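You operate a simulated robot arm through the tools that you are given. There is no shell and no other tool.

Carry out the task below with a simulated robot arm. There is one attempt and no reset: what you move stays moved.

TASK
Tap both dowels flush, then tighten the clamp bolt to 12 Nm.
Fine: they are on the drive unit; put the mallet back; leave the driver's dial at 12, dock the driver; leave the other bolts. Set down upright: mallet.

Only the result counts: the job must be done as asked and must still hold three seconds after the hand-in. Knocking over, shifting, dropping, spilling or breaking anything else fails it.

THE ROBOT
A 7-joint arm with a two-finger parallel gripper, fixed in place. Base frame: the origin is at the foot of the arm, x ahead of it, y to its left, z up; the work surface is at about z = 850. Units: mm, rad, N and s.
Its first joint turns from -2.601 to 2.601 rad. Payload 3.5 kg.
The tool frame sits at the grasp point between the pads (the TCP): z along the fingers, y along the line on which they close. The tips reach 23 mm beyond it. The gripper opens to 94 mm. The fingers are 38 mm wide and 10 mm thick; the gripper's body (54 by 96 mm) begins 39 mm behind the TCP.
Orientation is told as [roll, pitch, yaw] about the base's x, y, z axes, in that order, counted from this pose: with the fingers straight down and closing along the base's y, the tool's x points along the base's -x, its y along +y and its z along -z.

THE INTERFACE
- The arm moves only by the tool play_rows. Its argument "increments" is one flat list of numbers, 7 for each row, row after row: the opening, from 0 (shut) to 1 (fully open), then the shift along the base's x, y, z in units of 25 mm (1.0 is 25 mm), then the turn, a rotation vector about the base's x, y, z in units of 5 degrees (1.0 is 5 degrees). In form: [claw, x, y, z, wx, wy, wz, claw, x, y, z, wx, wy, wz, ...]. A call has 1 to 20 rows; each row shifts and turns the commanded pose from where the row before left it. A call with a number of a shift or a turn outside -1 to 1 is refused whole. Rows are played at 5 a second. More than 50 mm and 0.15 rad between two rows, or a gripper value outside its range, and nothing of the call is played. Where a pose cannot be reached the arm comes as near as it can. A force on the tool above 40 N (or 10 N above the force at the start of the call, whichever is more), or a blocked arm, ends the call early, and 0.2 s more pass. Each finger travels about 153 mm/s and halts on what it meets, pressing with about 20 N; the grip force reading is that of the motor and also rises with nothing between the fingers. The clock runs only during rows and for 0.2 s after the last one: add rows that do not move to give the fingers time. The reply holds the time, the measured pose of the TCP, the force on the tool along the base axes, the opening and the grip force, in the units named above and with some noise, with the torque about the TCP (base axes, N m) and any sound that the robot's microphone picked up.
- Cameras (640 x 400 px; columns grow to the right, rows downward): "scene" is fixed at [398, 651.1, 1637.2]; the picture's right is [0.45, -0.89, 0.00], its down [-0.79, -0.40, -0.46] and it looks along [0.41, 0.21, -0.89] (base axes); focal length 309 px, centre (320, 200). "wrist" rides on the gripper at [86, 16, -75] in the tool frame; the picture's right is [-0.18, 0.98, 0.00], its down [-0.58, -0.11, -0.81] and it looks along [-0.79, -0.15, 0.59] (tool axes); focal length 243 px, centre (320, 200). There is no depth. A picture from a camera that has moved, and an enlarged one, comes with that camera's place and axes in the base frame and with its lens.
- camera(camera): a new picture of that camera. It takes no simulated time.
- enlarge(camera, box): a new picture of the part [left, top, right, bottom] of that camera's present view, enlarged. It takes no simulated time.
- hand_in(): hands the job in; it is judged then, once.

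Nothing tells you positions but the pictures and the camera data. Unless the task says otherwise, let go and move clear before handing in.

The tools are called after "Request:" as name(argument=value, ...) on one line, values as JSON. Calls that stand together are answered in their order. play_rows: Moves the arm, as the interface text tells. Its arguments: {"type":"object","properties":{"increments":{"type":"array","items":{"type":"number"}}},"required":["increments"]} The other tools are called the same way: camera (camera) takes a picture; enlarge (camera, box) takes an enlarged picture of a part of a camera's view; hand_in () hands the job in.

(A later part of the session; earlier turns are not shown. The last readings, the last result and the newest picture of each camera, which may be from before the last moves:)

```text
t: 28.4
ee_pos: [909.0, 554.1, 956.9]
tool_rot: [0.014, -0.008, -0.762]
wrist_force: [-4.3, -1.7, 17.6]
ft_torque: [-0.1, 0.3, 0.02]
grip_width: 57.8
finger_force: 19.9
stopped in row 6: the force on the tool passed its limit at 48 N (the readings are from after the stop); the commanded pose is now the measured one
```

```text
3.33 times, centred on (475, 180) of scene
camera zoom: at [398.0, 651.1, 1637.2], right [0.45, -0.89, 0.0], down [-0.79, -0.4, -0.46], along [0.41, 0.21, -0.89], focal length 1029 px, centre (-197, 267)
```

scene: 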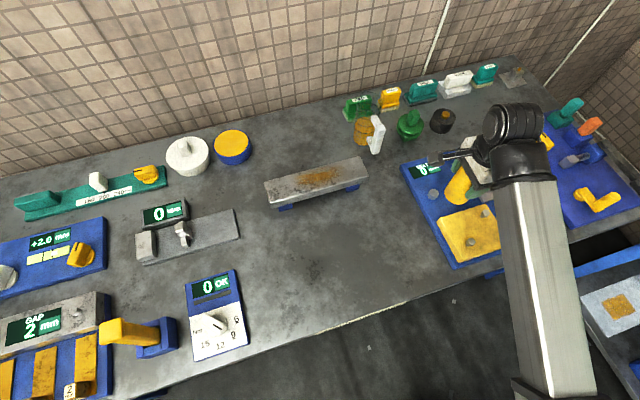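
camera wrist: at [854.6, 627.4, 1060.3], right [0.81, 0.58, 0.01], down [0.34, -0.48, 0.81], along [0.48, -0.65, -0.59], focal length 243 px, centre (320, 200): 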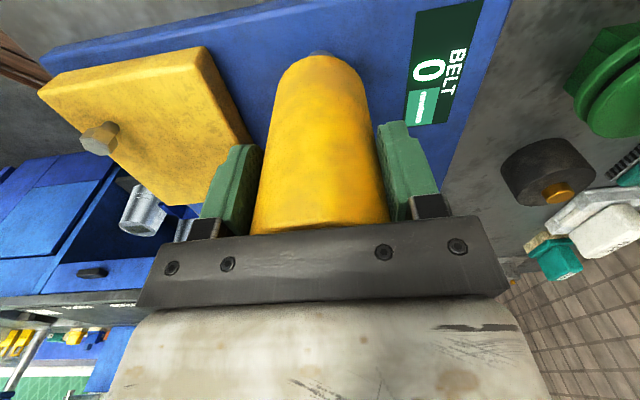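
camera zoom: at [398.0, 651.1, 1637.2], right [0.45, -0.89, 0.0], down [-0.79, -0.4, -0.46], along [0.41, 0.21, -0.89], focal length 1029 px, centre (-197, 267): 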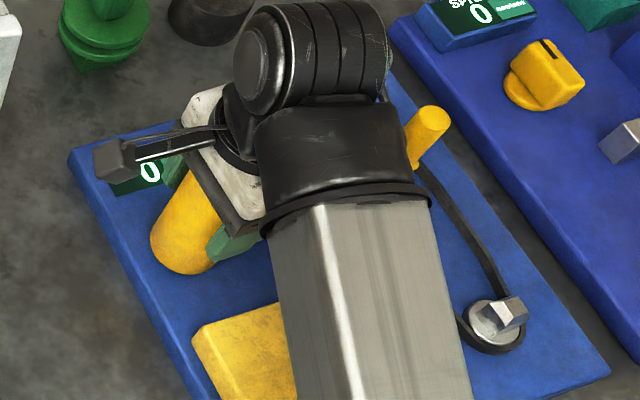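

The strike ended 5 mm lower, so either the dowel sank or the mallet slid in the grip. I'll lift and look.

Request:
play_rows(increments=[0, 0, 0, 1, 0, 0, 0, 0, 0, 0, 1, 0, 0, 0, 0, 0, 0, 0, 0, 0, 0])

Request:
camera(camera="wrist")

Request:
enlarge(camera="scene", box=[400, 140, 500, 210])

```text
t: 29.2
ee_pos: [910.7, 554.6, 1003.4]
tool_rot: [0.012, -0.006, -0.763]
wrist_force: [0.4, -0.3, -3.4]
ft_torque: [0.05, 0.03, 0.03]
grip_width: 57.4
finger_force: 20.0
```

```text
taken
camera wrist: at [856.5, 627.0, 1078.1], right [0.81, 0.58, 0.01], down [0.34, -0.48, 0.81], along [0.48, -0.65, -0.59], focal length 243 px, centre (320, 200)
```

wrist: 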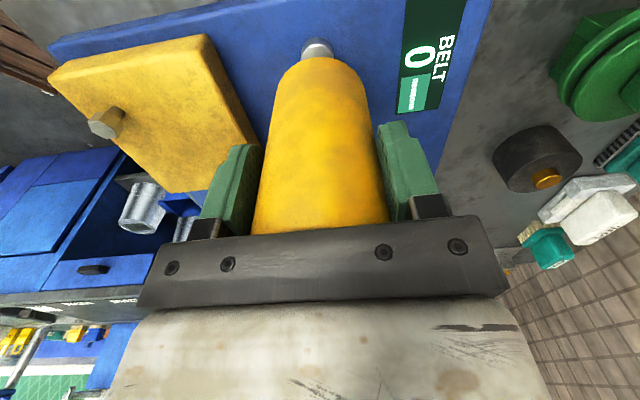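

```text
5.71 times, centred on (450, 175) of scene
camera zoom: at [398.0, 651.1, 1637.2], right [0.45, -0.89, 0.0], down [-0.79, -0.4, -0.46], along [0.41, 0.21, -0.89], focal length 1764 px, centre (-423, 343)
```

zoom: 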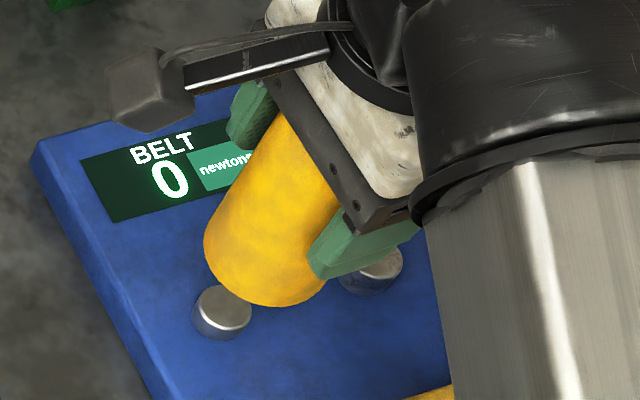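

The mallet hasn't slipped and the dowel sank about 5 mm. I'll re-centre and strike again.

Request:
play_rows(increments=[0, -0.1, 0.05, 0, 0, 0, 0, 0, 0, 0, 0, 0, 0, 0, 0, 0, 0, -1, 0, 0, 0, 0, 0, 0, -1, 0, 0, 0, 0, 0, 0, -0.4, 0, 0, 0])

Request:
play_rows(increments=[0, 0, 0, 1, 0, 0, 0, 0, 0, 0, 1, 0, 0, 0, 0, 0, 0, 0, 0, 0, 0])

Request:
enlarge(camera="scene", box=[400, 140, 500, 210])

Request:
camera(camera="wrist")

```text
t: 30.6
ee_pos: [906.7, 555.4, 949.6]
tool_rot: [0.016, -0.009, -0.761]
wrist_force: [-3.3, -2.3, 16.7]
ft_torque: [-0.1, 0.23, -0.01]
grip_width: 57.6
finger_force: 20.0
stopped in row 5: the force on the tool passed its limit at 42 N (the readings are from after the stop); the commanded pose is now the measured one
```

```text
t: 31.4
ee_pos: [906.4, 556.9, 997.6]
tool_rot: [0.015, -0.009, -0.759]
wrist_force: [0.2, -0.5, -3.4]
ft_torque: [0.02, 0.03, 0.01]
grip_width: 57.5
finger_force: 20.2
```

```text
5.71 times, centred on (450, 175) of scene
camera zoom: at [398.0, 651.1, 1637.2], right [0.45, -0.89, 0.0], down [-0.79, -0.4, -0.46], along [0.41, 0.21, -0.89], focal length 1764 px, centre (-423, 343)
```

zoom: 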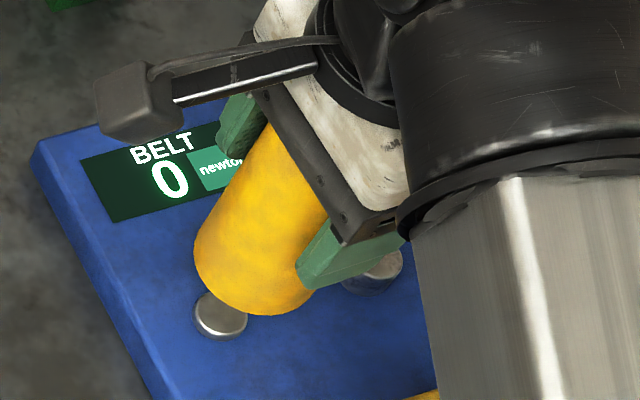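

```text
taken
camera wrist: at [853.7, 628.9, 1072.2], right [0.81, 0.58, 0.02], down [0.33, -0.48, 0.81], along [0.48, -0.65, -0.59], focal length 243 px, centre (320, 200)
```

wrist: 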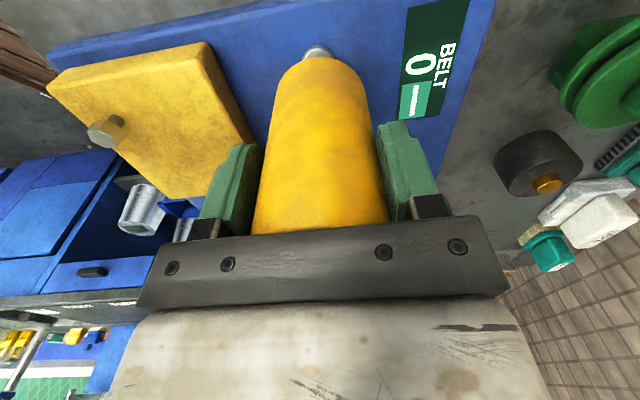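

It's sinking: about 12 mm total. I'll correct the small tilt drift and strike again.

Request:
play_rows(increments=[0, 0.06, -0.04, 0, -0.17, 0.1, 0, 0, 0, 0, 0, 0, 0, 0, 0, 0, 0, -1, 0, 0, 0, 0, 0, 0, -1, 0, 0, 0, 0, 0, 0, -0.4, 0, 0, 0])

Request:
play_rows(increments=[0, 0, 0, 1, 0, 0, 0, 0, 0, 0, 1, 0, 0, 0, 0, 0, 0, 0, 0, 0, 0])

Request:
enlarge(camera="scene", box=[400, 140, 500, 210])

```text
t: 32.6
ee_pos: [909.8, 554.8, 945.4]
tool_rot: [0.002, -0.012, -0.76]
wrist_force: [-2.9, -2.0, 14.4]
ft_torque: [-0.38, 0.55, -0.02]
grip_width: 57.5
finger_force: 20.5
stopped in row 5: the force on the tool passed its limit at 46 N (the readings are from after the stop); the commanded pose is now the measured one
```

```text
t: 33.4
ee_pos: [910.5, 556.1, 994.2]
tool_rot: [0.002, -0.013, -0.76]
wrist_force: [-0.3, 0.6, -4.4]
ft_torque: [0.05, 0.03, 0.02]
grip_width: 57.5
finger_force: 20.1
```

```text
5.71 times, centred on (450, 175) of scene
camera zoom: at [398.0, 651.1, 1637.2], right [0.45, -0.89, 0.0], down [-0.79, -0.4, -0.46], along [0.41, 0.21, -0.89], focal length 1764 px, centre (-423, 343)
```

zoom: 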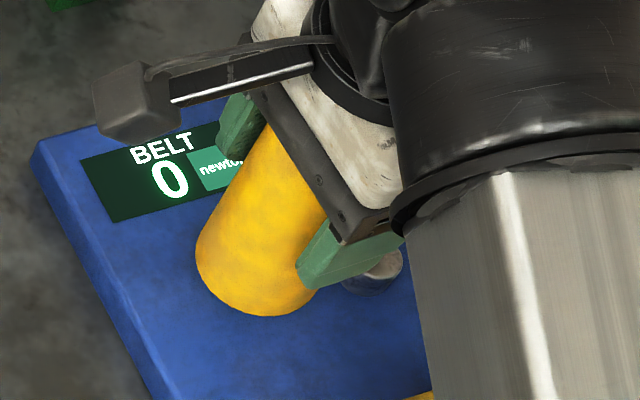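

Dowel 1 seems nearly flush. I'll move to dowel 2, turning the handle between clamp and crank, and look back at dowel 1.

Request:
play_rows(increments=[0, 0, 0, 0.8, 0, 0.15, -0.4, 0, 0.73, -0.77, 0, 0, 0, -0.5, 0, 0.73, -0.77, 0, 0, 0, -0.5, 0, 0.72, -0.77, 0, 0, 0, -1, 0, 0, 0, 0, 0, 0, 0, 0, 0, 0, 0, 0, 0, 0])

Request:
camera(camera="wrist")

Request:
enlarge(camera="scene", box=[400, 140, 500, 210])

Request:
enlarge(camera="scene", box=[390, 120, 560, 240])

```text
t: 34.8
ee_pos: [963.5, 496.6, 1014.3]
tool_rot: [-0.007, -0.002, -0.97]
wrist_force: [-0.2, -0.3, -2.3]
ft_torque: [0.03, 0.03, -0.02]
grip_width: 57.5
finger_force: 20.5
```

```text
taken
camera wrist: at [928.3, 580.3, 1087.8], right [0.92, 0.4, -0.01], down [0.24, -0.54, 0.81], along [0.32, -0.74, -0.59], focal length 243 px, centre (320, 200)
```

wrist: 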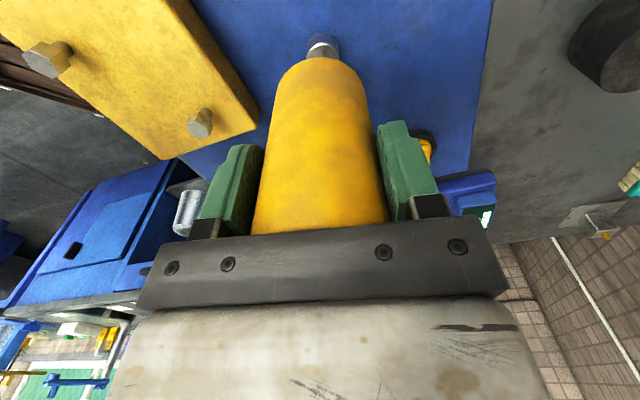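

```text
5.71 times, centred on (450, 175) of scene
camera zoom: at [398.0, 651.1, 1637.2], right [0.45, -0.89, 0.0], down [-0.79, -0.4, -0.46], along [0.41, 0.21, -0.89], focal length 1764 px, centre (-423, 343)
```

zoom: 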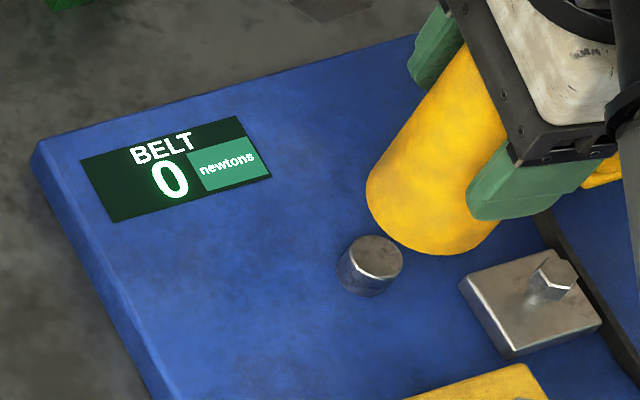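

```text
3.33 times, centred on (475, 180) of scene
camera zoom: at [398.0, 651.1, 1637.2], right [0.45, -0.89, 0.0], down [-0.79, -0.4, -0.46], along [0.41, 0.21, -0.89], focal length 1029 px, centre (-197, 267)
```

zoom: 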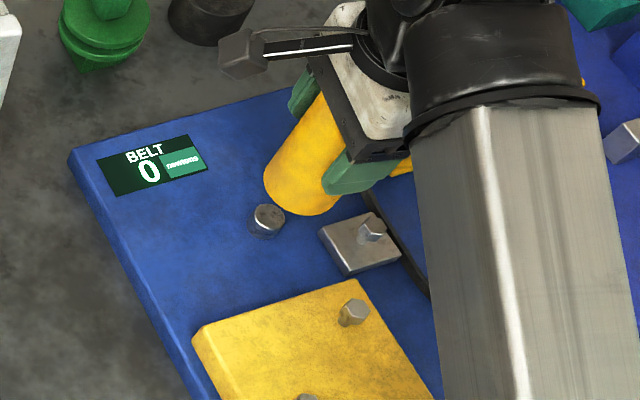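

Request:
enlarge(camera="scene", box=[420, 180, 460, 210])

Request:
enlarge(camera="scene", box=[455, 170, 515, 210])

Request:
enlarge(camera="wrist", box=[270, 0, 390, 80])

```text
13.33 times, centred on (440, 195) of scene
camera zoom: at [398.0, 651.1, 1637.2], right [0.45, -0.89, 0.0], down [-0.79, -0.4, -0.46], along [0.41, 0.21, -0.89], focal length 4115 px, centre (-1280, 267)
```

zoom: 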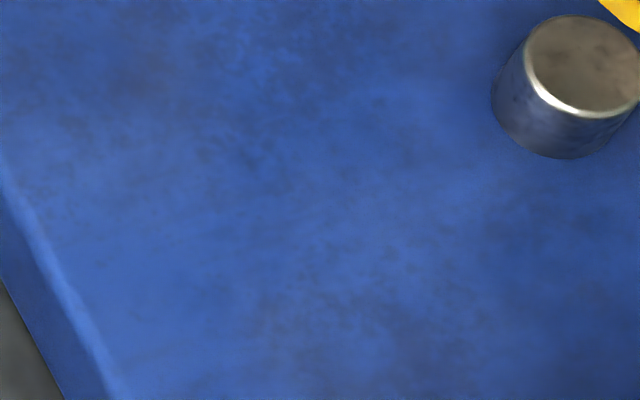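

```text
10.00 times, centred on (485, 190) of scene
camera zoom: at [398.0, 651.1, 1637.2], right [0.45, -0.89, 0.0], down [-0.79, -0.4, -0.46], along [0.41, 0.21, -0.89], focal length 3087 px, centre (-1330, 300)
```

zoom: 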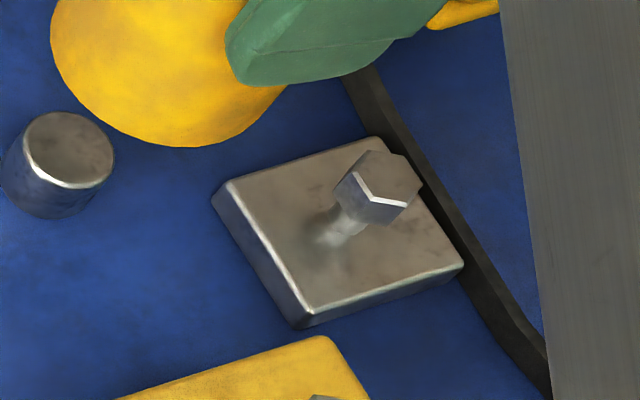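

```text
5.00 times, centred on (330, 40) of wrist
camera zoom: at [928.3, 580.3, 1087.8], right [0.92, 0.4, -0.01], down [0.24, -0.54, 0.81], along [0.32, -0.74, -0.59], focal length 1213 px, centre (270, 1000)
```

zoom: 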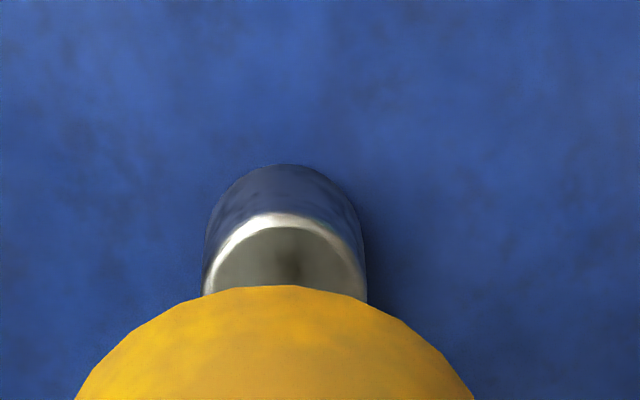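

Dowel 1 is down flush (nothing protrudes any more). Now dowel 2: I centre over it and strike.

Request:
play_rows(increments=[0, 0.06, 0.13, -0.4, 0.08, 0, 0, 0, 0, 0, 0, 0, 0, 0, 0, 0, 0, -1, 0, 0, 0, 0, 0, 0, -1, 0, 0, 0, 0, 0, 0, -0.4, 0, 0, 0])

Request:
play_rows(increments=[0, 0, 0, 1, 0, 0, 0, 0, 0, 0, 1, 0, 0, 0, 0, 0, 0, 0, 0, 0, 0])

Request:
camera(camera="wrist")

Request:
enlarge(camera="scene", box=[400, 140, 500, 210])

```text
t: 36.0
ee_pos: [963.9, 502.0, 956.9]
tool_rot: [0.002, 0.001, -0.97]
wrist_force: [-4.3, -2.5, 19.9]
ft_torque: [-0.17, 0.34, -0.03]
grip_width: 57.5
finger_force: 20.1
stopped in row 5: the force on the tool passed its limit at 51 N (the readings are from after the stop); the commanded pose is now the measured one
```

```text
t: 36.8
ee_pos: [964.9, 500.7, 1005.1]
tool_rot: [0.002, 0.003, -0.969]
wrist_force: [0.7, 0.0, -3.3]
ft_torque: [0.06, 0.03, 0.0]
grip_width: 57.4
finger_force: 19.7
```

```text
taken
camera wrist: at [929.3, 583.0, 1079.1], right [0.91, 0.4, 0.0], down [0.24, -0.54, 0.81], along [0.33, -0.74, -0.59], focal length 243 px, centre (320, 200)
```

wrist: 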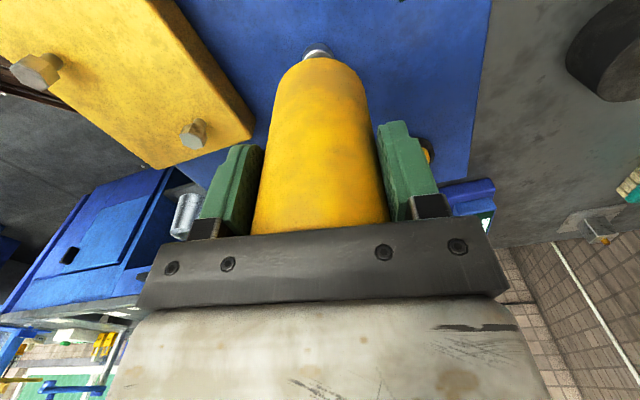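

```text
5.71 times, centred on (450, 175) of scene
camera zoom: at [398.0, 651.1, 1637.2], right [0.45, -0.89, 0.0], down [-0.79, -0.4, -0.46], along [0.41, 0.21, -0.89], focal length 1764 px, centre (-423, 343)
```

zoom: 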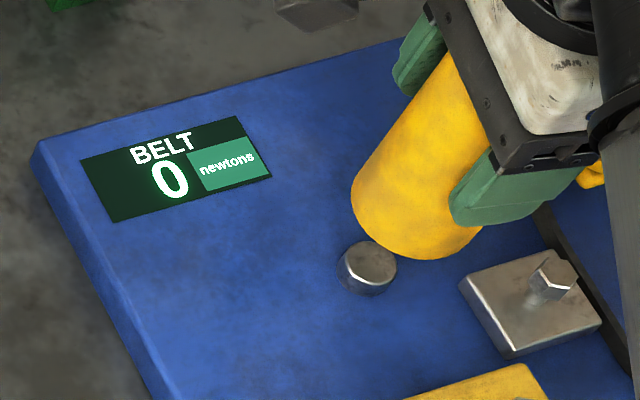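

Dowel 2 sank about 6 mm. Same stroke again.

Request:
play_rows(increments=[0, 0, 0, 0, 0, 0, 0, 0, 0, 0, -1, 0, 0, 0, 0, 0, 0, -1, 0, 0, 0, 0, 0, 0, -0.5, 0, 0, 0])

Request:
play_rows(increments=[0, 0, 0, 1, 0, 0, 0, 0, 0, 0, 1, 0, 0, 0, 0, 0, 0, 0, 0, 0, 0])

Request:
enlarge(camera="scene", box=[400, 140, 500, 210])

```text
t: 37.8
ee_pos: [965.6, 501.1, 950.1]
tool_rot: [0.006, 0.003, -0.968]
wrist_force: [-3.7, -2.6, 20.5]
ft_torque: [-0.17, 0.32, 0.02]
grip_width: 57.7
finger_force: 20.2
stopped in row 4: the force on the tool passed its limit at 48 N (the readings are from after the stop); the commanded pose is now the measured one
```

```text
t: 38.6
ee_pos: [966.1, 500.1, 998.2]
tool_rot: [0.006, 0.001, -0.97]
wrist_force: [0.3, -0.5, -4.7]
ft_torque: [0.03, 0.02, 0.01]
grip_width: 57.5
finger_force: 20.1
```

```text
5.71 times, centred on (450, 175) of scene
camera zoom: at [398.0, 651.1, 1637.2], right [0.45, -0.89, 0.0], down [-0.79, -0.4, -0.46], along [0.41, 0.21, -0.89], focal length 1764 px, centre (-423, 343)
```

zoom: 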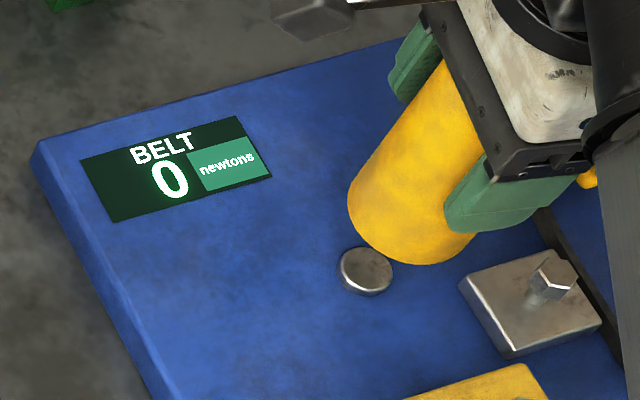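

Only a thin rim remains. One more strike.

Request:
play_rows(increments=[0, -0.04, 0, 0, -0.06, 0, 0, 0, 0, 0, -1, 0, 0, 0, 0, 0, 0, -1, 0, 0, 0, 0, 0, 0, -0.5, 0, 0, 0])

Request:
play_rows(increments=[0, 0, 0, 1, 0, 0, 0, 0, 0, 0, 1, 0, 0, 0, 0, 0, 0, 0, 0, 0, 0])

Request:
enlarge(camera="scene", box=[400, 140, 500, 210])

Request:
camera(camera="wrist")

```text
t: 39.6
ee_pos: [965.7, 501.8, 945.1]
tool_rot: [0.004, -0.006, -0.97]
wrist_force: [-2.9, -2.8, 15.6]
ft_torque: [-0.52, 0.54, -0.11]
grip_width: 57.4
finger_force: 19.2
stopped in row 4: the force on the tool passed its limit at 54 N (the readings are from after the stop); the commanded pose is now the measured one
```

```text
t: 40.4
ee_pos: [966.0, 502.2, 992.9]
tool_rot: [0.008, -0.003, -0.971]
wrist_force: [0.4, 0.1, -3.7]
ft_torque: [0.03, 0.01, -0.03]
grip_width: 57.6
finger_force: 19.8
```

```text
5.71 times, centred on (450, 175) of scene
camera zoom: at [398.0, 651.1, 1637.2], right [0.45, -0.89, 0.0], down [-0.79, -0.4, -0.46], along [0.41, 0.21, -0.89], focal length 1764 px, centre (-423, 343)
```

zoom: 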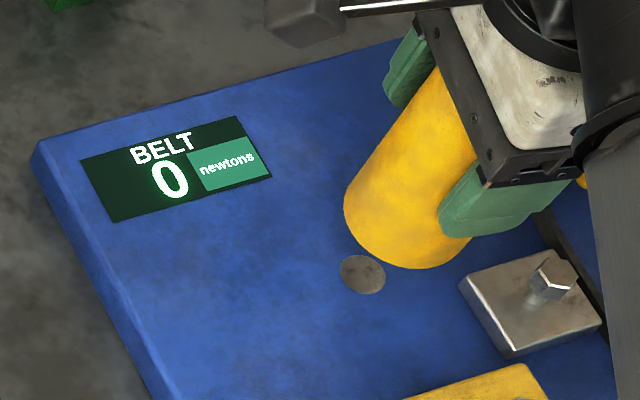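

```text
taken
camera wrist: at [929.8, 583.2, 1067.7], right [0.91, 0.4, 0.01], down [0.23, -0.54, 0.81], along [0.33, -0.74, -0.59], focal length 243 px, centre (320, 200)
```

wrist: 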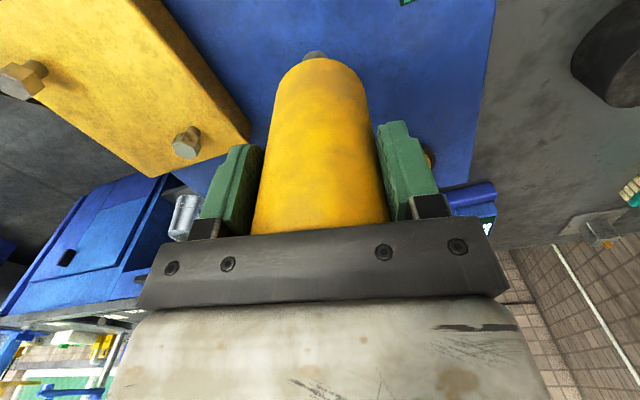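

Request:
enlarge(camera="scene", box=[448, 178, 478, 198])

Request:
enlarge(camera="scene", box=[424, 184, 454, 204])

```text
16.00 times, centred on (463, 188) of scene
camera zoom: at [398.0, 651.1, 1637.2], right [0.45, -0.89, 0.0], down [-0.79, -0.4, -0.46], along [0.41, 0.21, -0.89], focal length 4938 px, centre (-1968, 392)
```

zoom: 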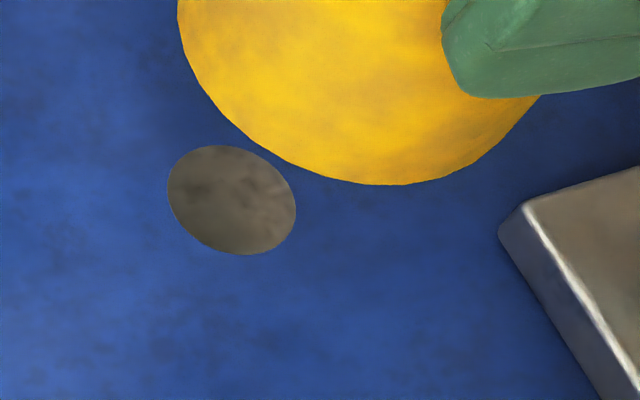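

```text
16.00 times, centred on (439, 194) of scene
camera zoom: at [398.0, 651.1, 1637.2], right [0.45, -0.89, 0.0], down [-0.79, -0.4, -0.46], along [0.41, 0.21, -0.89], focal length 4938 px, centre (-1584, 296)
```

zoom: 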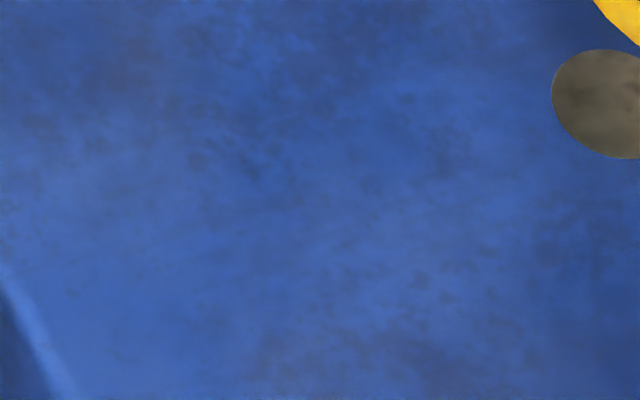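

Both dowels are flush. I'll raise and carry the mallet back to its home spot, restoring its original yaw.

Request:
play_rows(increments=[0, 0, 0, 0.9, -0.09, 0.03, 0, 0, 0, 0, 0.9, 0, 0, 0, 0, 0, 0, 0.9, 0, 0, 0, 0, -0.963, 0.488, 0, 0, 0, 0.09, 0, -0.963, 0.488, 0, 0, 0, 0.09, 0, -0.963, 0.488, 0, 0, 0, 0.09, 0, -0.963, 0.488, 0, 0, 0, 0.09, 0, -0.963, 0.488, 0, 0, 0, 0.09, 0, -0.963, 0.488, 0, 0, 0, 0.09, 0, -0.963, 0.488, 0, 0, 0, 0.09, 0, -0.963, 0.488, 0, 0, 0, 0.09, 0, -0.963, 0.488, 0, 0, 0, 0.09, 0, -0.963, 0.488, 0, 0, 0, 0.09, 0, -0.963, 0.488, 0, 0, 0, 0.09, 0, -0.963, 0.488, 0, 0, 0, 0.09, 0, -0.963, 0.488, 0, 0, 0, 0.09, 0, -0.963, 0.488, 0, 0, 0, 0.09, 0, -0.963, 0.488, 0, 0, 0, 0.09, 0, 0, 0, 0, 0, 0, 0, 0, 0, 0, 0, 0, 0, 0])

Request:
camera(camera="wrist")

Request:
camera(camera="scene")

```text
t: 44.6
ee_pos: [602.8, 685.3, 1061.1]
tool_rot: [-0.001, -0.009, -0.852]
wrist_force: [0.1, 0.5, -3.5]
ft_torque: [0.06, 0.0, -0.01]
grip_width: 57.9
finger_force: 19.7
```

```text
taken
camera wrist: at [557.4, 762.0, 1134.9], right [0.86, 0.51, 0.0], down [0.3, -0.5, 0.81], along [0.41, -0.7, -0.58], focal length 243 px, centre (320, 200)
```

wrist: 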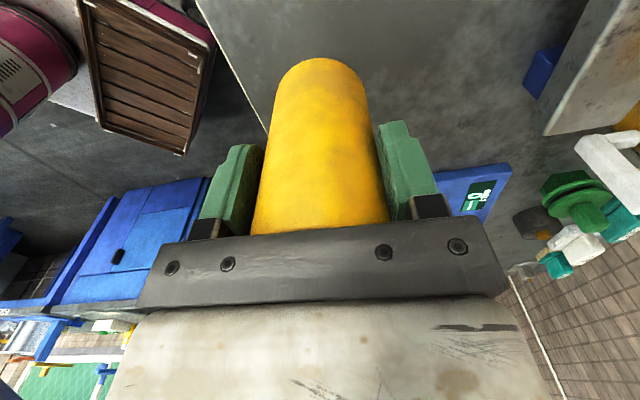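

```text
taken
```

scene: 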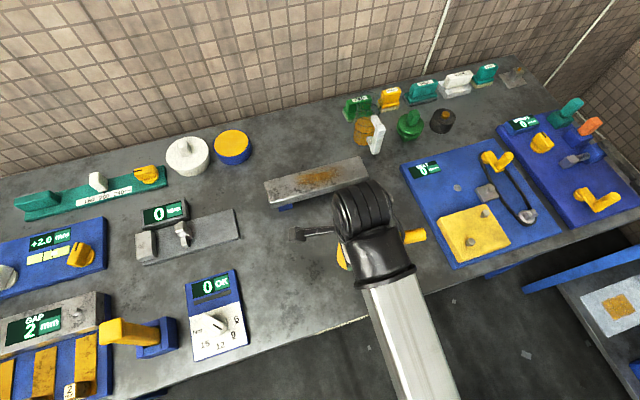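

The mallet is over its home spot. Descending, slow at the end.

Request:
play_rows(increments=[0, 0.06, 0, -0.9, 0, 0.03, 0, 0, 0, 0, -1, 0, 0, 0, 0, 0, 0, -1, 0, 0, 0, 0, 0, 0, -1, 0, 0, 0, 0, 0, 0, -0.8, 0, 0, 0, 0, 0, 0, -0.2, 0, 0, 0, 0, 0, 0, -0.12, 0, 0, 0, 0, 0, 0, 0, 0, 0, 0, 0, 0, 0, 0, 0, 0, 0])

Request:
play_rows(increments=[0, 0, 0, -0.08, 0, 0, 0, 0, 0, 0, -0.08, 0, 0, 0, 0, 0, 0, 0, 0, 0, 0])

```text
t: 46.6
ee_pos: [605.4, 683.8, 935.0]
tool_rot: [-0.002, -0.006, -0.851]
wrist_force: [0.0, -0.3, -3.0]
ft_torque: [0.09, 0.02, 0.01]
grip_width: 57.8
finger_force: 20.2
```

```text
t: 47.4
ee_pos: [606.3, 684.7, 930.6]
tool_rot: [-0.001, -0.005, -0.851]
wrist_force: [-0.3, 0.4, -3.7]
ft_torque: [0.02, 0.05, 0.01]
grip_width: 57.5
finger_force: 20.3
```

Request:
play_rows(increments=[0, -0.05, 0.03, -0.08, 0, 0, 0, 0, 0, 0, -0.08, 0, 0, 0, 0, 0, 0, 0, 0, 0, 0])

Request:
play_rows(increments=[0, 0, 0, -0.06, 0, 0, 0, 0, 0, 0, 0, 0, 0, 0])

```text
t: 48.2
ee_pos: [605.4, 685.7, 927.5]
tool_rot: [-0.001, -0.007, -0.851]
wrist_force: [-0.3, 1.2, -4.1]
ft_torque: [0.09, 0.03, 0.01]
grip_width: 57.5
finger_force: 20.5
```

```text
t: 48.8
ee_pos: [604.3, 685.2, 925.9]
tool_rot: [-0.003, -0.007, -0.851]
wrist_force: [0.5, 0.5, -3.5]
ft_torque: [0.03, 0.03, -0.02]
grip_width: 57.8
finger_force: 20.2
```

Request:
play_rows(increments=[0, 0, 0, -0.06, 0, 0, 0, 0, 0, 0, 0, 0, 0, 0])

Request:
play_rows(increments=[0, 0, 0, -0.06, 0, 0, 0, 0, 0, 0, 0, 0, 0, 0])

```text
t: 49.4
ee_pos: [605.0, 685.3, 924.9]
tool_rot: [-0.001, -0.007, -0.852]
wrist_force: [0.1, 0.0, -4.7]
ft_torque: [0.05, 0.04, -0.01]
grip_width: 57.6
finger_force: 20.3
```

```text
t: 50.0
ee_pos: [603.6, 685.2, 923.1]
tool_rot: [-0.002, -0.007, -0.852]
wrist_force: [0.1, 0.1, -3.4]
ft_torque: [0.04, 0.06, -0.01]
grip_width: 57.5
finger_force: 20.3
```

Request:
play_rows(increments=[0, 0, 0, -0.05, 0, 0, 0, 0, 0, 0, 0, 0, 0, 0])

Request:
play_rows(increments=[0, 0, 0, -0.05, 0, 0, 0, 0, 0, 0, 0, 0, 0, 0])

```text
t: 50.6
ee_pos: [605.4, 685.4, 922.2]
tool_rot: [-0.003, -0.007, -0.851]
wrist_force: [1.2, 0.4, -3.7]
ft_torque: [0.06, -0.01, -0.01]
grip_width: 57.6
finger_force: 20.1
```

```text
t: 51.2
ee_pos: [604.2, 685.1, 921.7]
tool_rot: [-0.002, -0.007, -0.853]
wrist_force: [0.0, -0.8, 4.8]
ft_torque: [0.2, 0.01, -0.04]
grip_width: 57.9
finger_force: 19.5
```

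The mallet touches the bench. I'll open and back straight up.

Request:
play_rows(increments=[0.3, 0, 0, 0, 0, 0, 0, 0.65, 0, 0, 0, 0, 0, 0, 1, 0, 0, 0, 0, 0, 0, 1, 0, 0, 0, 0, 0, 0, 1, 0, 0, 0, 0, 0, 0])

Request:
play_rows(increments=[1, 0, 0, 0.4, 0, 0, 0, 1, 0, 0, 1, 0, 0, 0, 1, 0, 0, 1, 0, 0, 0, 1, 0, 0, 1, 0, 0, 0, 1, 0, 0, 1, 0, 0, 0, 1, 0, 0, 1, 0, 0, 0, 1, 0, 0, 1, 0, 0, 0, 1, 0, 0, 0, 0, 0, 0])

Request:
camera(camera="wrist")

Request:
camera(camera="scene")

```text
t: 52.4
ee_pos: [604.2, 685.8, 920.9]
tool_rot: [-0.002, -0.009, -0.851]
wrist_force: [0.5, -1.5, 7.1]
ft_torque: [0.21, 0.08, 0.03]
grip_width: 94.2
finger_force: 0.0
```

```text
t: 54.2
ee_pos: [605.3, 685.2, 1080.5]
tool_rot: [-0.002, -0.007, -0.851]
wrist_force: [0.2, 0.1, -0.6]
ft_torque: [-0.01, 0.0, -0.04]
grip_width: 93.9
finger_force: 0.0
```

```text
taken
camera wrist: at [559.3, 762.9, 1154.2], right [0.86, 0.51, 0.0], down [0.3, -0.5, 0.81], along [0.41, -0.7, -0.59], focal length 243 px, centre (320, 200)
```

wrist: 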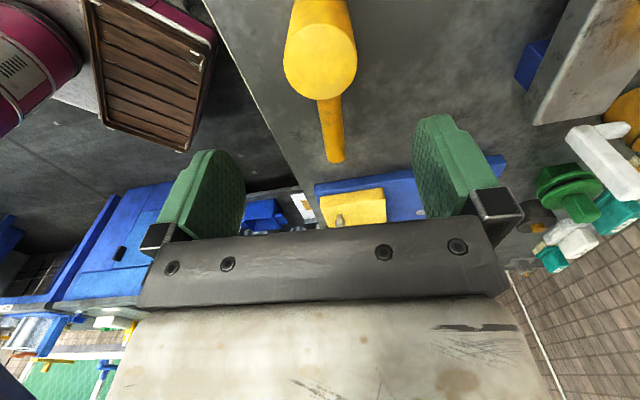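

```text
taken
```

scene: 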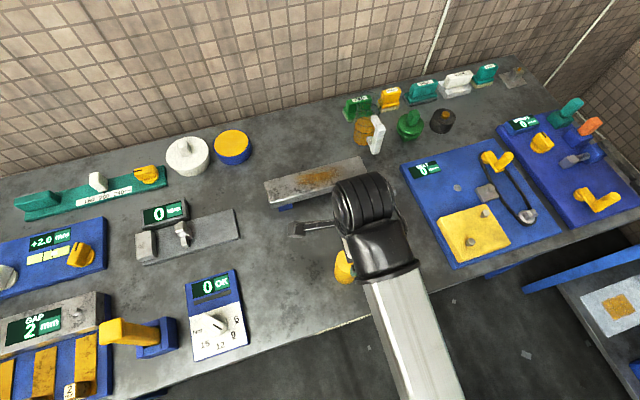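

The mallet stands at its home spot. Next is the torque dial near (350, 893), currently at 9. I'll fly over there while turning yaw to −90° so the camera looks back at the panel.

Request:
play_rows(increments=[1, 0, 0, 0.8, 0, 0, 0, 1, -0.785, 0.94, 0, 0, 0, -0.63, 1, -0.785, 0.94, 0, 0, 0, -0.63, 1, -0.785, 0.94, 0, 0, 0, -0.63, 1, -0.785, 0.94, 0, 0, 0, -0.63, 1, -0.785, 0.94, 0, 0, 0, -0.63, 1, -0.785, 0.94, 0, 0, 0, -0.63, 1, -0.785, 0.94, 0, 0, 0, -0.63, 1, -0.785, 0.94, 0, 0, 0, -0.63, 1, -0.785, 0.94, 0, 0, 0, -0.63, 1, -0.785, 0.94, 0, 0, 0, -0.63, 1, -0.785, 0.94, 0, 0, 0, -0.63, 1, -0.785, 0.94, 0, 0, 0, -0.63, 1, -0.785, 0.94, 0, 0, 0, -0.63, 1, 0, 0, 0, 0, 0, 0, 1, 0, 0, 0, 0, 0, 0])

Request:
camera(camera="wrist")

Request:
camera(camera="scene")

```text
t: 57.6
ee_pos: [349.7, 991.2, 1101.0]
tool_rot: [-0.002, -0.007, -1.568]
wrist_force: [-1.4, -0.7, -0.9]
ft_torque: [-0.01, -0.03, -0.02]
grip_width: 94.4
finger_force: 0.1
```

```text
taken
camera wrist: at [364.5, 1079.4, 1174.8], right [0.98, -0.18, 0.0], down [-0.11, -0.58, 0.81], along [-0.15, -0.8, -0.59], focal length 243 px, centre (320, 200)
```

wrist: 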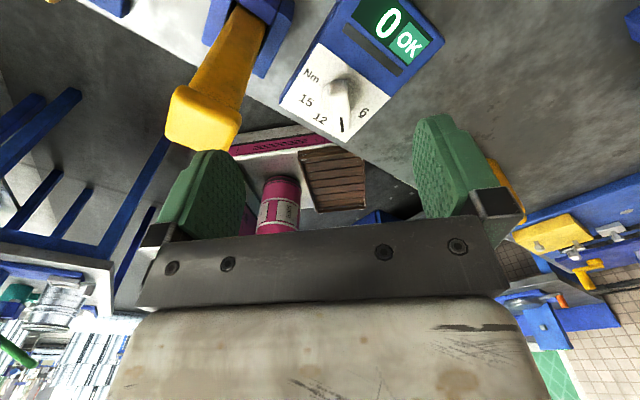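

```text
taken
```

scene: 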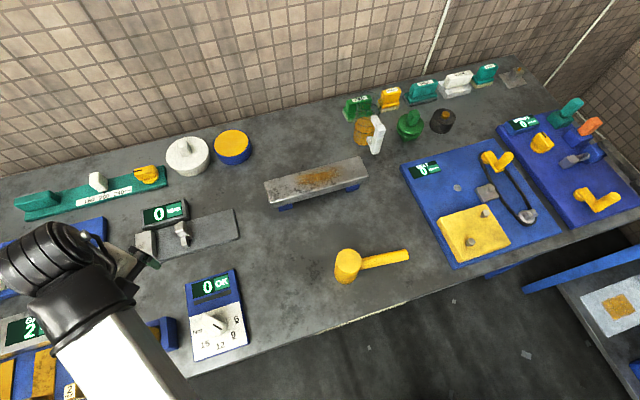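

Both the driver in its dock and the panel are visible. Zooming in.

Request:
enlarge(camera="wrist", box=[270, 0, 450, 150])

Request:
enlarge(camera="wrist", box=[150, 0, 310, 160])

Request:
enlarge(camera="scene", box=[180, 265, 250, 365])

Request:
enlarge(camera="scene", box=[320, 230, 420, 295])

```text
2.67 times, centred on (360, 75) of wrist
camera zoom: at [364.5, 1079.4, 1174.8], right [0.98, -0.18, 0.0], down [-0.11, -0.58, 0.81], along [-0.15, -0.8, -0.59], focal length 647 px, centre (213, 533)
```

zoom: 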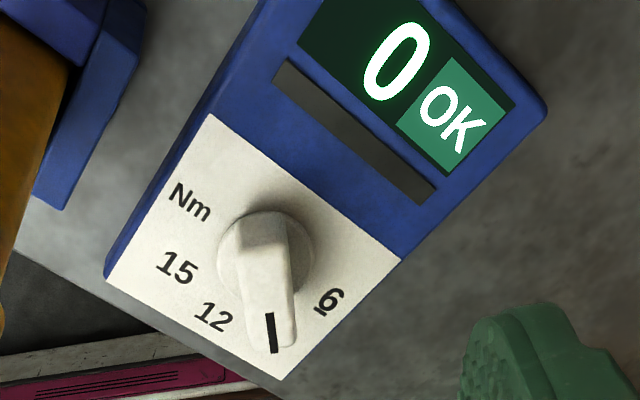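

```text
2.50 times, centred on (230, 80) of wrist
camera zoom: at [364.5, 1079.4, 1174.8], right [0.98, -0.18, 0.0], down [-0.11, -0.58, 0.81], along [-0.15, -0.8, -0.59], focal length 606 px, centre (545, 500)
```

zoom: 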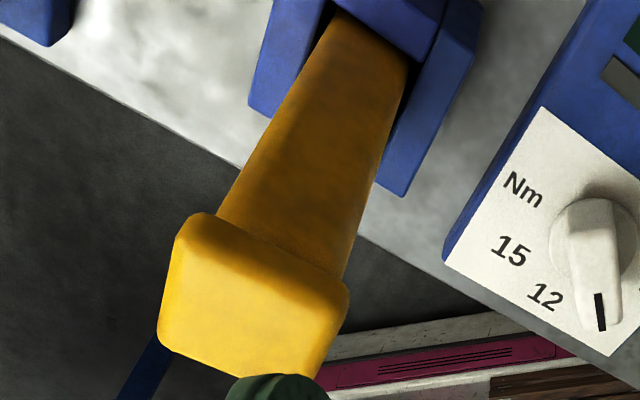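

```text
4.00 times, centred on (215, 315) of scene
camera zoom: at [398.0, 651.1, 1637.2], right [0.45, -0.89, 0.0], down [-0.79, -0.4, -0.46], along [0.41, 0.21, -0.89], focal length 1235 px, centre (740, -260)
```

zoom: 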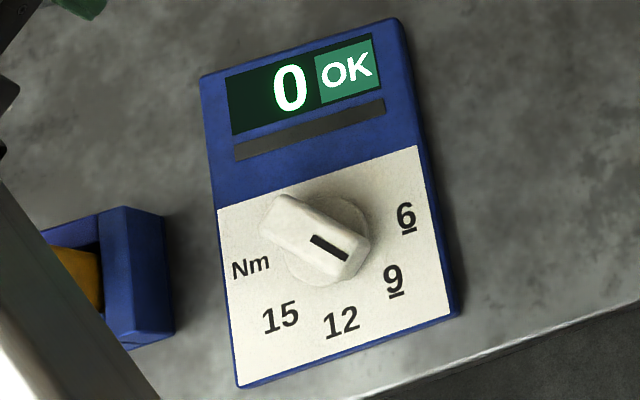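

```text
6.15 times, centred on (370, 262) of scene
camera zoom: at [398.0, 651.1, 1637.2], right [0.45, -0.89, 0.0], down [-0.79, -0.4, -0.46], along [0.41, 0.21, -0.89], focal length 1899 px, centre (12, -185)
```

zoom: 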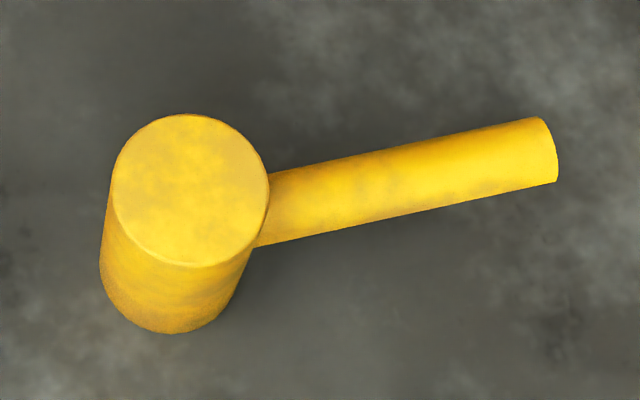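

The dial's centre works out at (355, 896), with 9 at −90° and 12 at −135°, so the knob needs a −45° turn about z. I'll move above the knob and check in the air that the wrist can make that turn.

Request:
play_rows(increments=[1, 0.05, -0.95, 0, 0, 0, 0, 1, 0.05, -0.95, 0, 0, 0, 0, 1, 0.05, -0.95, 0, 0, 0, 0, 1, 0.06, -0.95, 0, 0, 0, 0, 1, 0, 0, 0, 0, 0, -1, 1, 0, 0, 0, 0, 0, -1, 1, 0, 0, 0, 0, 0, -1, 1, 0, 0, 0, 0, 0, -1, 1, 0, 0, 0, 0, 0, -1, 1, 0, 0, 0, 0, 0, -1, 1, 0, 0, 0, 0, 0, -1, 1, 0, 0, 0, 0, 0, -1, 1, 0, 0, 0, 0, 0, -1, 1, 0, 0, 0, 0, 0, -1, 1, 0, 0, 0, 0, 0, 0])

Request:
camera(camera="scene")

Request:
camera(camera="wrist")

```text
t: 60.8
ee_pos: [355.4, 895.8, 1100.5]
tool_rot: [-0.003, -0.007, -1.872]
wrist_force: [0.3, 0.0, 0.7]
ft_torque: [0.01, 0.01, -0.01]
grip_width: 93.9
finger_force: 0.1
out of reach, approached as far as the arm can: row 9, 10, 11, 12, 13, 14
```

```text
taken
```

scene: 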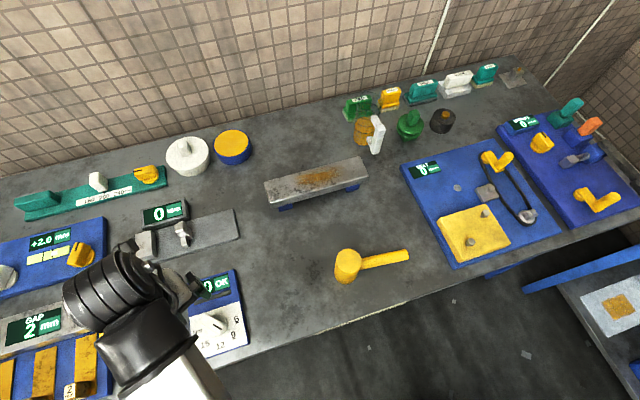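

```text
taken
camera wrist: at [396.0, 975.0, 1174.4], right [0.88, -0.47, 0.0], down [-0.27, -0.52, 0.81], along [-0.38, -0.72, -0.59], focal length 243 px, centre (320, 200)
```

wrist: 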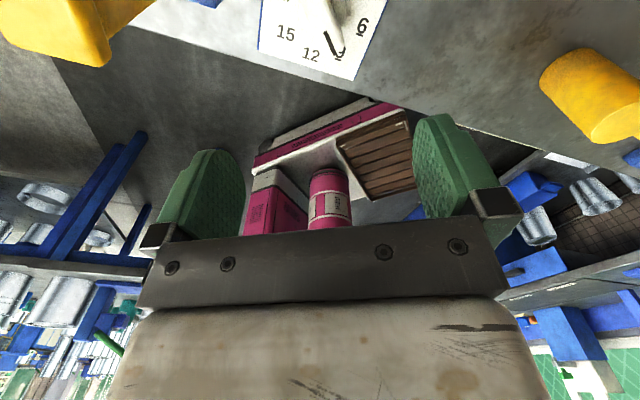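

The wrist reaches only −107° this way, so gripping and turning −45° from −90° isn't possible on this side. I'll test the opposite side (yaw up to +45…+90°) at this height, going slowly near the forearm.

Request:
play_rows(increments=[1, 0, 0, 0, 0, 0, 1, 1, 0, 0, 0, 0, 0, 1, 1, 0, 0, 0, 0, 0, 1, 1, 0, 0, 0, 0, 0, 1, 1, 0, 0, 0, 0, 0, 1, 1, 0, 0, 0, 0, 0, 1, 1, 0, 0, 0, 0, 0, 1, 1, 0, 0, 0, 0, 0, 1, 1, 0, 0, 0, 0, 0, 1, 1, 0, 0, 0, 0, 0, 1, 1, 0, 0, 0, 0, 0, 1, 1, 0, 0, 0, 0, 0, 1, 1, 0, 0, 0, 0, 0, 1, 1, 0, 0, 0, 0, 0, 1, 1, 0, 0, 0, 0, 0, 1, 1, 0, 0, 0, 0, 0, 1, 1, 0, 0, 0, 0, 0, 1, 1, 0, 0, 0, 0, 0, 1, 1, 0, 0, 0, 0, 0, 1, 1, 0, 0, 0, 0, 0, 1])

Request:
play_rows(increments=[1, 0, 0, 0, 0, 0, 1, 1, 0, 0, 0, 0, 0, 1, 1, 0, 0, 0, 0, 0, 1, 1, 0, 0, 0, 0, 0, 1, 1, 0, 0, 0, 0, 0, 1, 1, 0, 0, 0, 0, 0, 1, 1, 0, 0, 0, 0, 0, 1, 1, 0, 0, 0, 0, 0, 1, 1, 0, 0, 0, 0, 0, 1, 1, 0, 0, 0, 0, 0, 1])

Request:
camera(camera="scene")

Request:
camera(camera="wrist")

```text
t: 65.0
ee_pos: [353.7, 896.4, 1100.8]
tool_rot: [0.0, -0.008, -0.126]
wrist_force: [0.5, 0.5, -0.4]
ft_torque: [0.01, 0.04, 0.01]
grip_width: 93.9
finger_force: 0.0
```

```text
t: 67.2
ee_pos: [355.2, 894.7, 1100.5]
tool_rot: [-0.003, -0.009, 0.746]
wrist_force: [-0.1, -0.2, 0.0]
ft_torque: [0.02, -0.01, 0.0]
grip_width: 94.1
finger_force: 0.1
```

```text
taken
```

scene: 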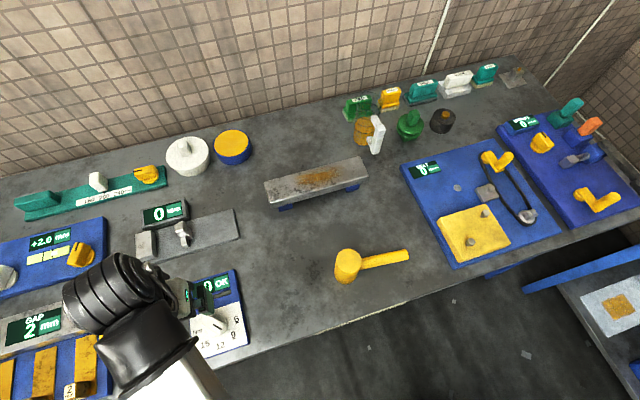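

```text
taken
camera wrist: at [279.8, 849.8, 1174.2], right [-0.53, 0.85, 0.0], down [0.49, 0.31, 0.81], along [0.69, 0.43, -0.59], focal length 243 px, centre (320, 200)
```

wrist: 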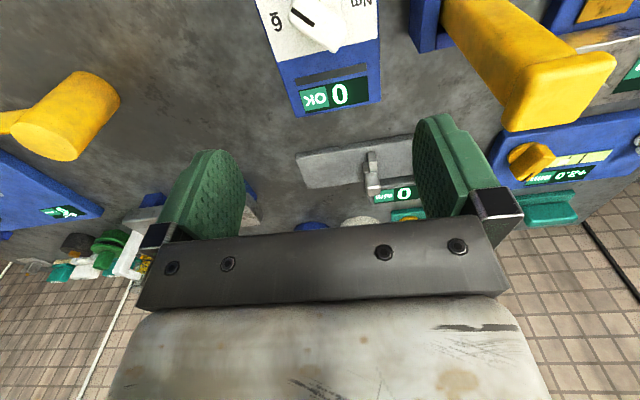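

Request:
enlarge(camera="scene", box=[0, 200, 120, 310])

Request:
play_rows(increments=[1, 0, 0, 0, 0, 0, 1, 1, 0, 0, 0, 0, 0, 1, 1, 0, 0, 0, 0, 0, 1, 1, 0, 0, 0, 0, 0, 1, 1, 0, 0, 0, 0, 0, 1, 1, 0, 0, 0, 0, 0, 1, 1, 0, 0, 0, 0, 0, 1, 1, 0, 0, 0, 0, 0, 1, 1, 0, 0, 0, 0, 0, 1, 1, 0, 0, 0, 0, 0, 0.4])

Request:
camera(camera="wrist")

```text
3.64 times, centred on (60, 255) of scene
camera zoom: at [398.0, 651.1, 1637.2], right [0.45, -0.89, 0.0], down [-0.79, -0.4, -0.46], along [0.41, 0.21, -0.89], focal length 1122 px, centre (1266, 0)
```

zoom: 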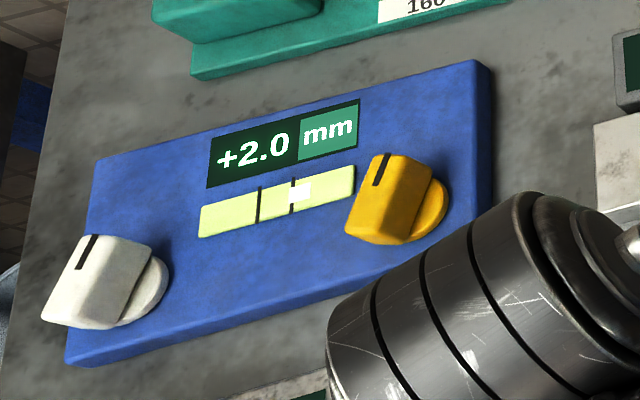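

```text
t: 69.4
ee_pos: [355.4, 895.6, 1101.5]
tool_rot: [-0.003, -0.006, 1.569]
wrist_force: [0.3, -0.7, -0.6]
ft_torque: [0.0, 0.0, -0.01]
grip_width: 94.1
finger_force: 0.2
```

```text
taken
camera wrist: at [337.7, 809.8, 1174.7], right [-0.98, 0.19, 0.0], down [0.11, 0.58, 0.81], along [0.15, 0.8, -0.59], focal length 243 px, centre (320, 200)
```

wrist: 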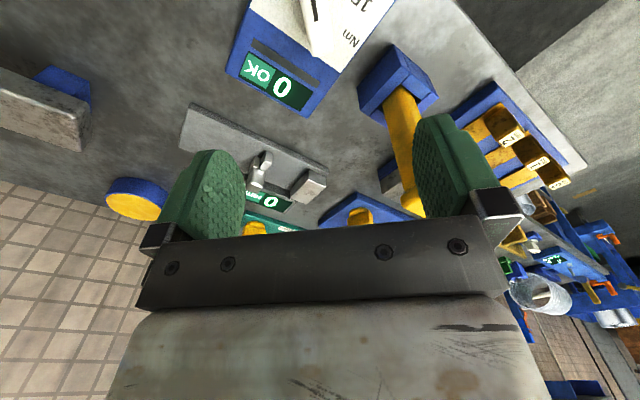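

No collision at this height at yaw +90°, so I can grip the knob from this side and turn to +45°. Descending toward the knob.

Request:
play_rows(increments=[1, 0, 0, -1, 0, 0, 0, 1, 0, 0, -1, 0, 0, 0, 1, 0, 0, -1, 0, 0, 0, 1, 0, 0, -1, 0, 0, 0, 1, 0, 0, -1, 0, 0, 0, 1, 0, 0, -0.8, 0, 0, 0, 1, 0, 0, 0, 0, 0, 0])

Request:
camera(camera="wrist")

Request:
camera(camera="scene")

```text
t: 71.0
ee_pos: [354.7, 895.5, 955.6]
tool_rot: [-0.001, -0.006, 1.565]
wrist_force: [-0.5, 0.9, 0.2]
ft_torque: [-0.01, 0.02, -0.02]
grip_width: 94.0
finger_force: 0.0
```

```text
taken
camera wrist: at [337.8, 809.0, 1029.4], right [-0.98, 0.19, 0.0], down [0.11, 0.58, 0.81], along [0.15, 0.8, -0.59], focal length 243 px, centre (320, 200)
```

wrist: 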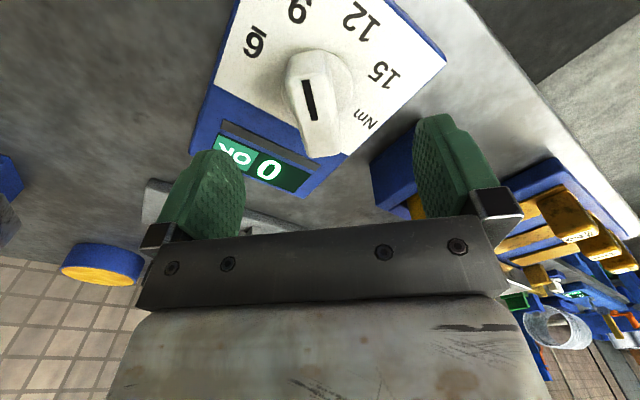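

```text
taken
```

scene: 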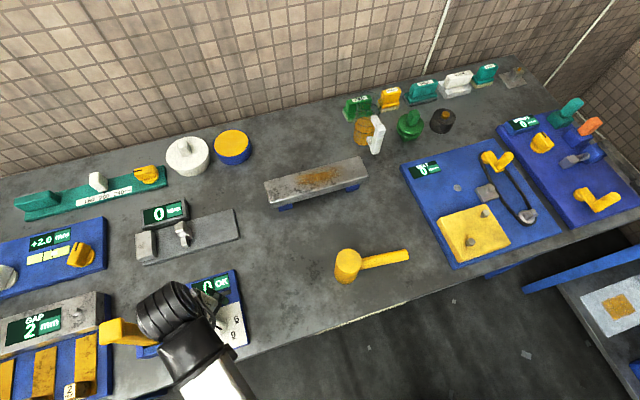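

Request:
enlarge(camera="wrist", box=[220, 10, 420, 190])

```text
2.22 times, centred on (320, 100) of wrist
camera zoom: at [337.8, 809.0, 1029.4], right [-0.98, 0.19, 0.0], down [0.11, 0.58, 0.81], along [0.15, 0.8, -0.59], focal length 539 px, centre (320, 422)
```

zoom: 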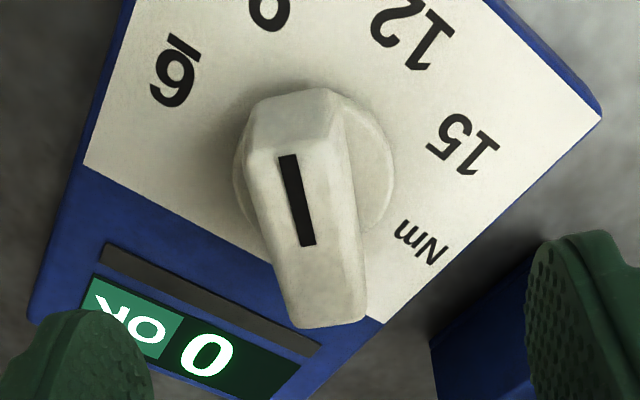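

The bar is centred between the fingers. Lowering to straddle it and closing gently.

Request:
play_rows(increments=[1, 0, -0.06, -0.7, 0, 0, 0, 1, 0, 0, -0.7, 0, 0, 0, 1, 0, 0, -0.45, 0, 0, 0, 1, 0, 0, 0, 0, 0, 0, 1, 0, 0, 0, 0, 0, 0])

Request:
play_rows(increments=[0.6, 0, 0, 0, 0, 0, 0, 0.3, 0, 0, 0, 0, 0, 0, 0.1, 0, 0, 0, 0, 0, 0, 0, 0, 0, 0, 0, 0, 0, 0, 0, 0, 0, 0, 0, 0])

Request:
camera(camera="wrist")

```text
t: 72.2
ee_pos: [355.8, 893.3, 908.7]
tool_rot: [-0.002, -0.006, 1.566]
wrist_force: [0.6, -0.1, 0.6]
ft_torque: [-0.03, 0.02, 0.01]
grip_width: 93.8
finger_force: 0.0
```

```text
t: 73.4
ee_pos: [357.8, 895.1, 909.6]
tool_rot: [-0.004, -0.006, 1.565]
wrist_force: [17.7, -0.4, 1.0]
ft_torque: [-0.08, 0.47, -0.04]
grip_width: 23.8
finger_force: 45.1
```

```text
taken
camera wrist: at [339.7, 807.9, 983.1], right [-0.98, 0.19, 0.0], down [0.11, 0.57, 0.81], along [0.16, 0.8, -0.59], focal length 243 px, centre (320, 200)
```

wrist: 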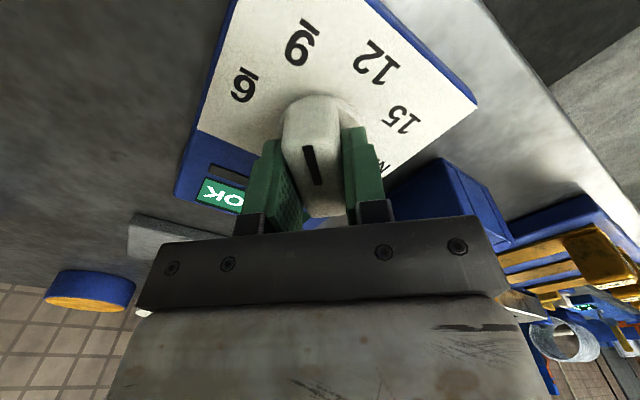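

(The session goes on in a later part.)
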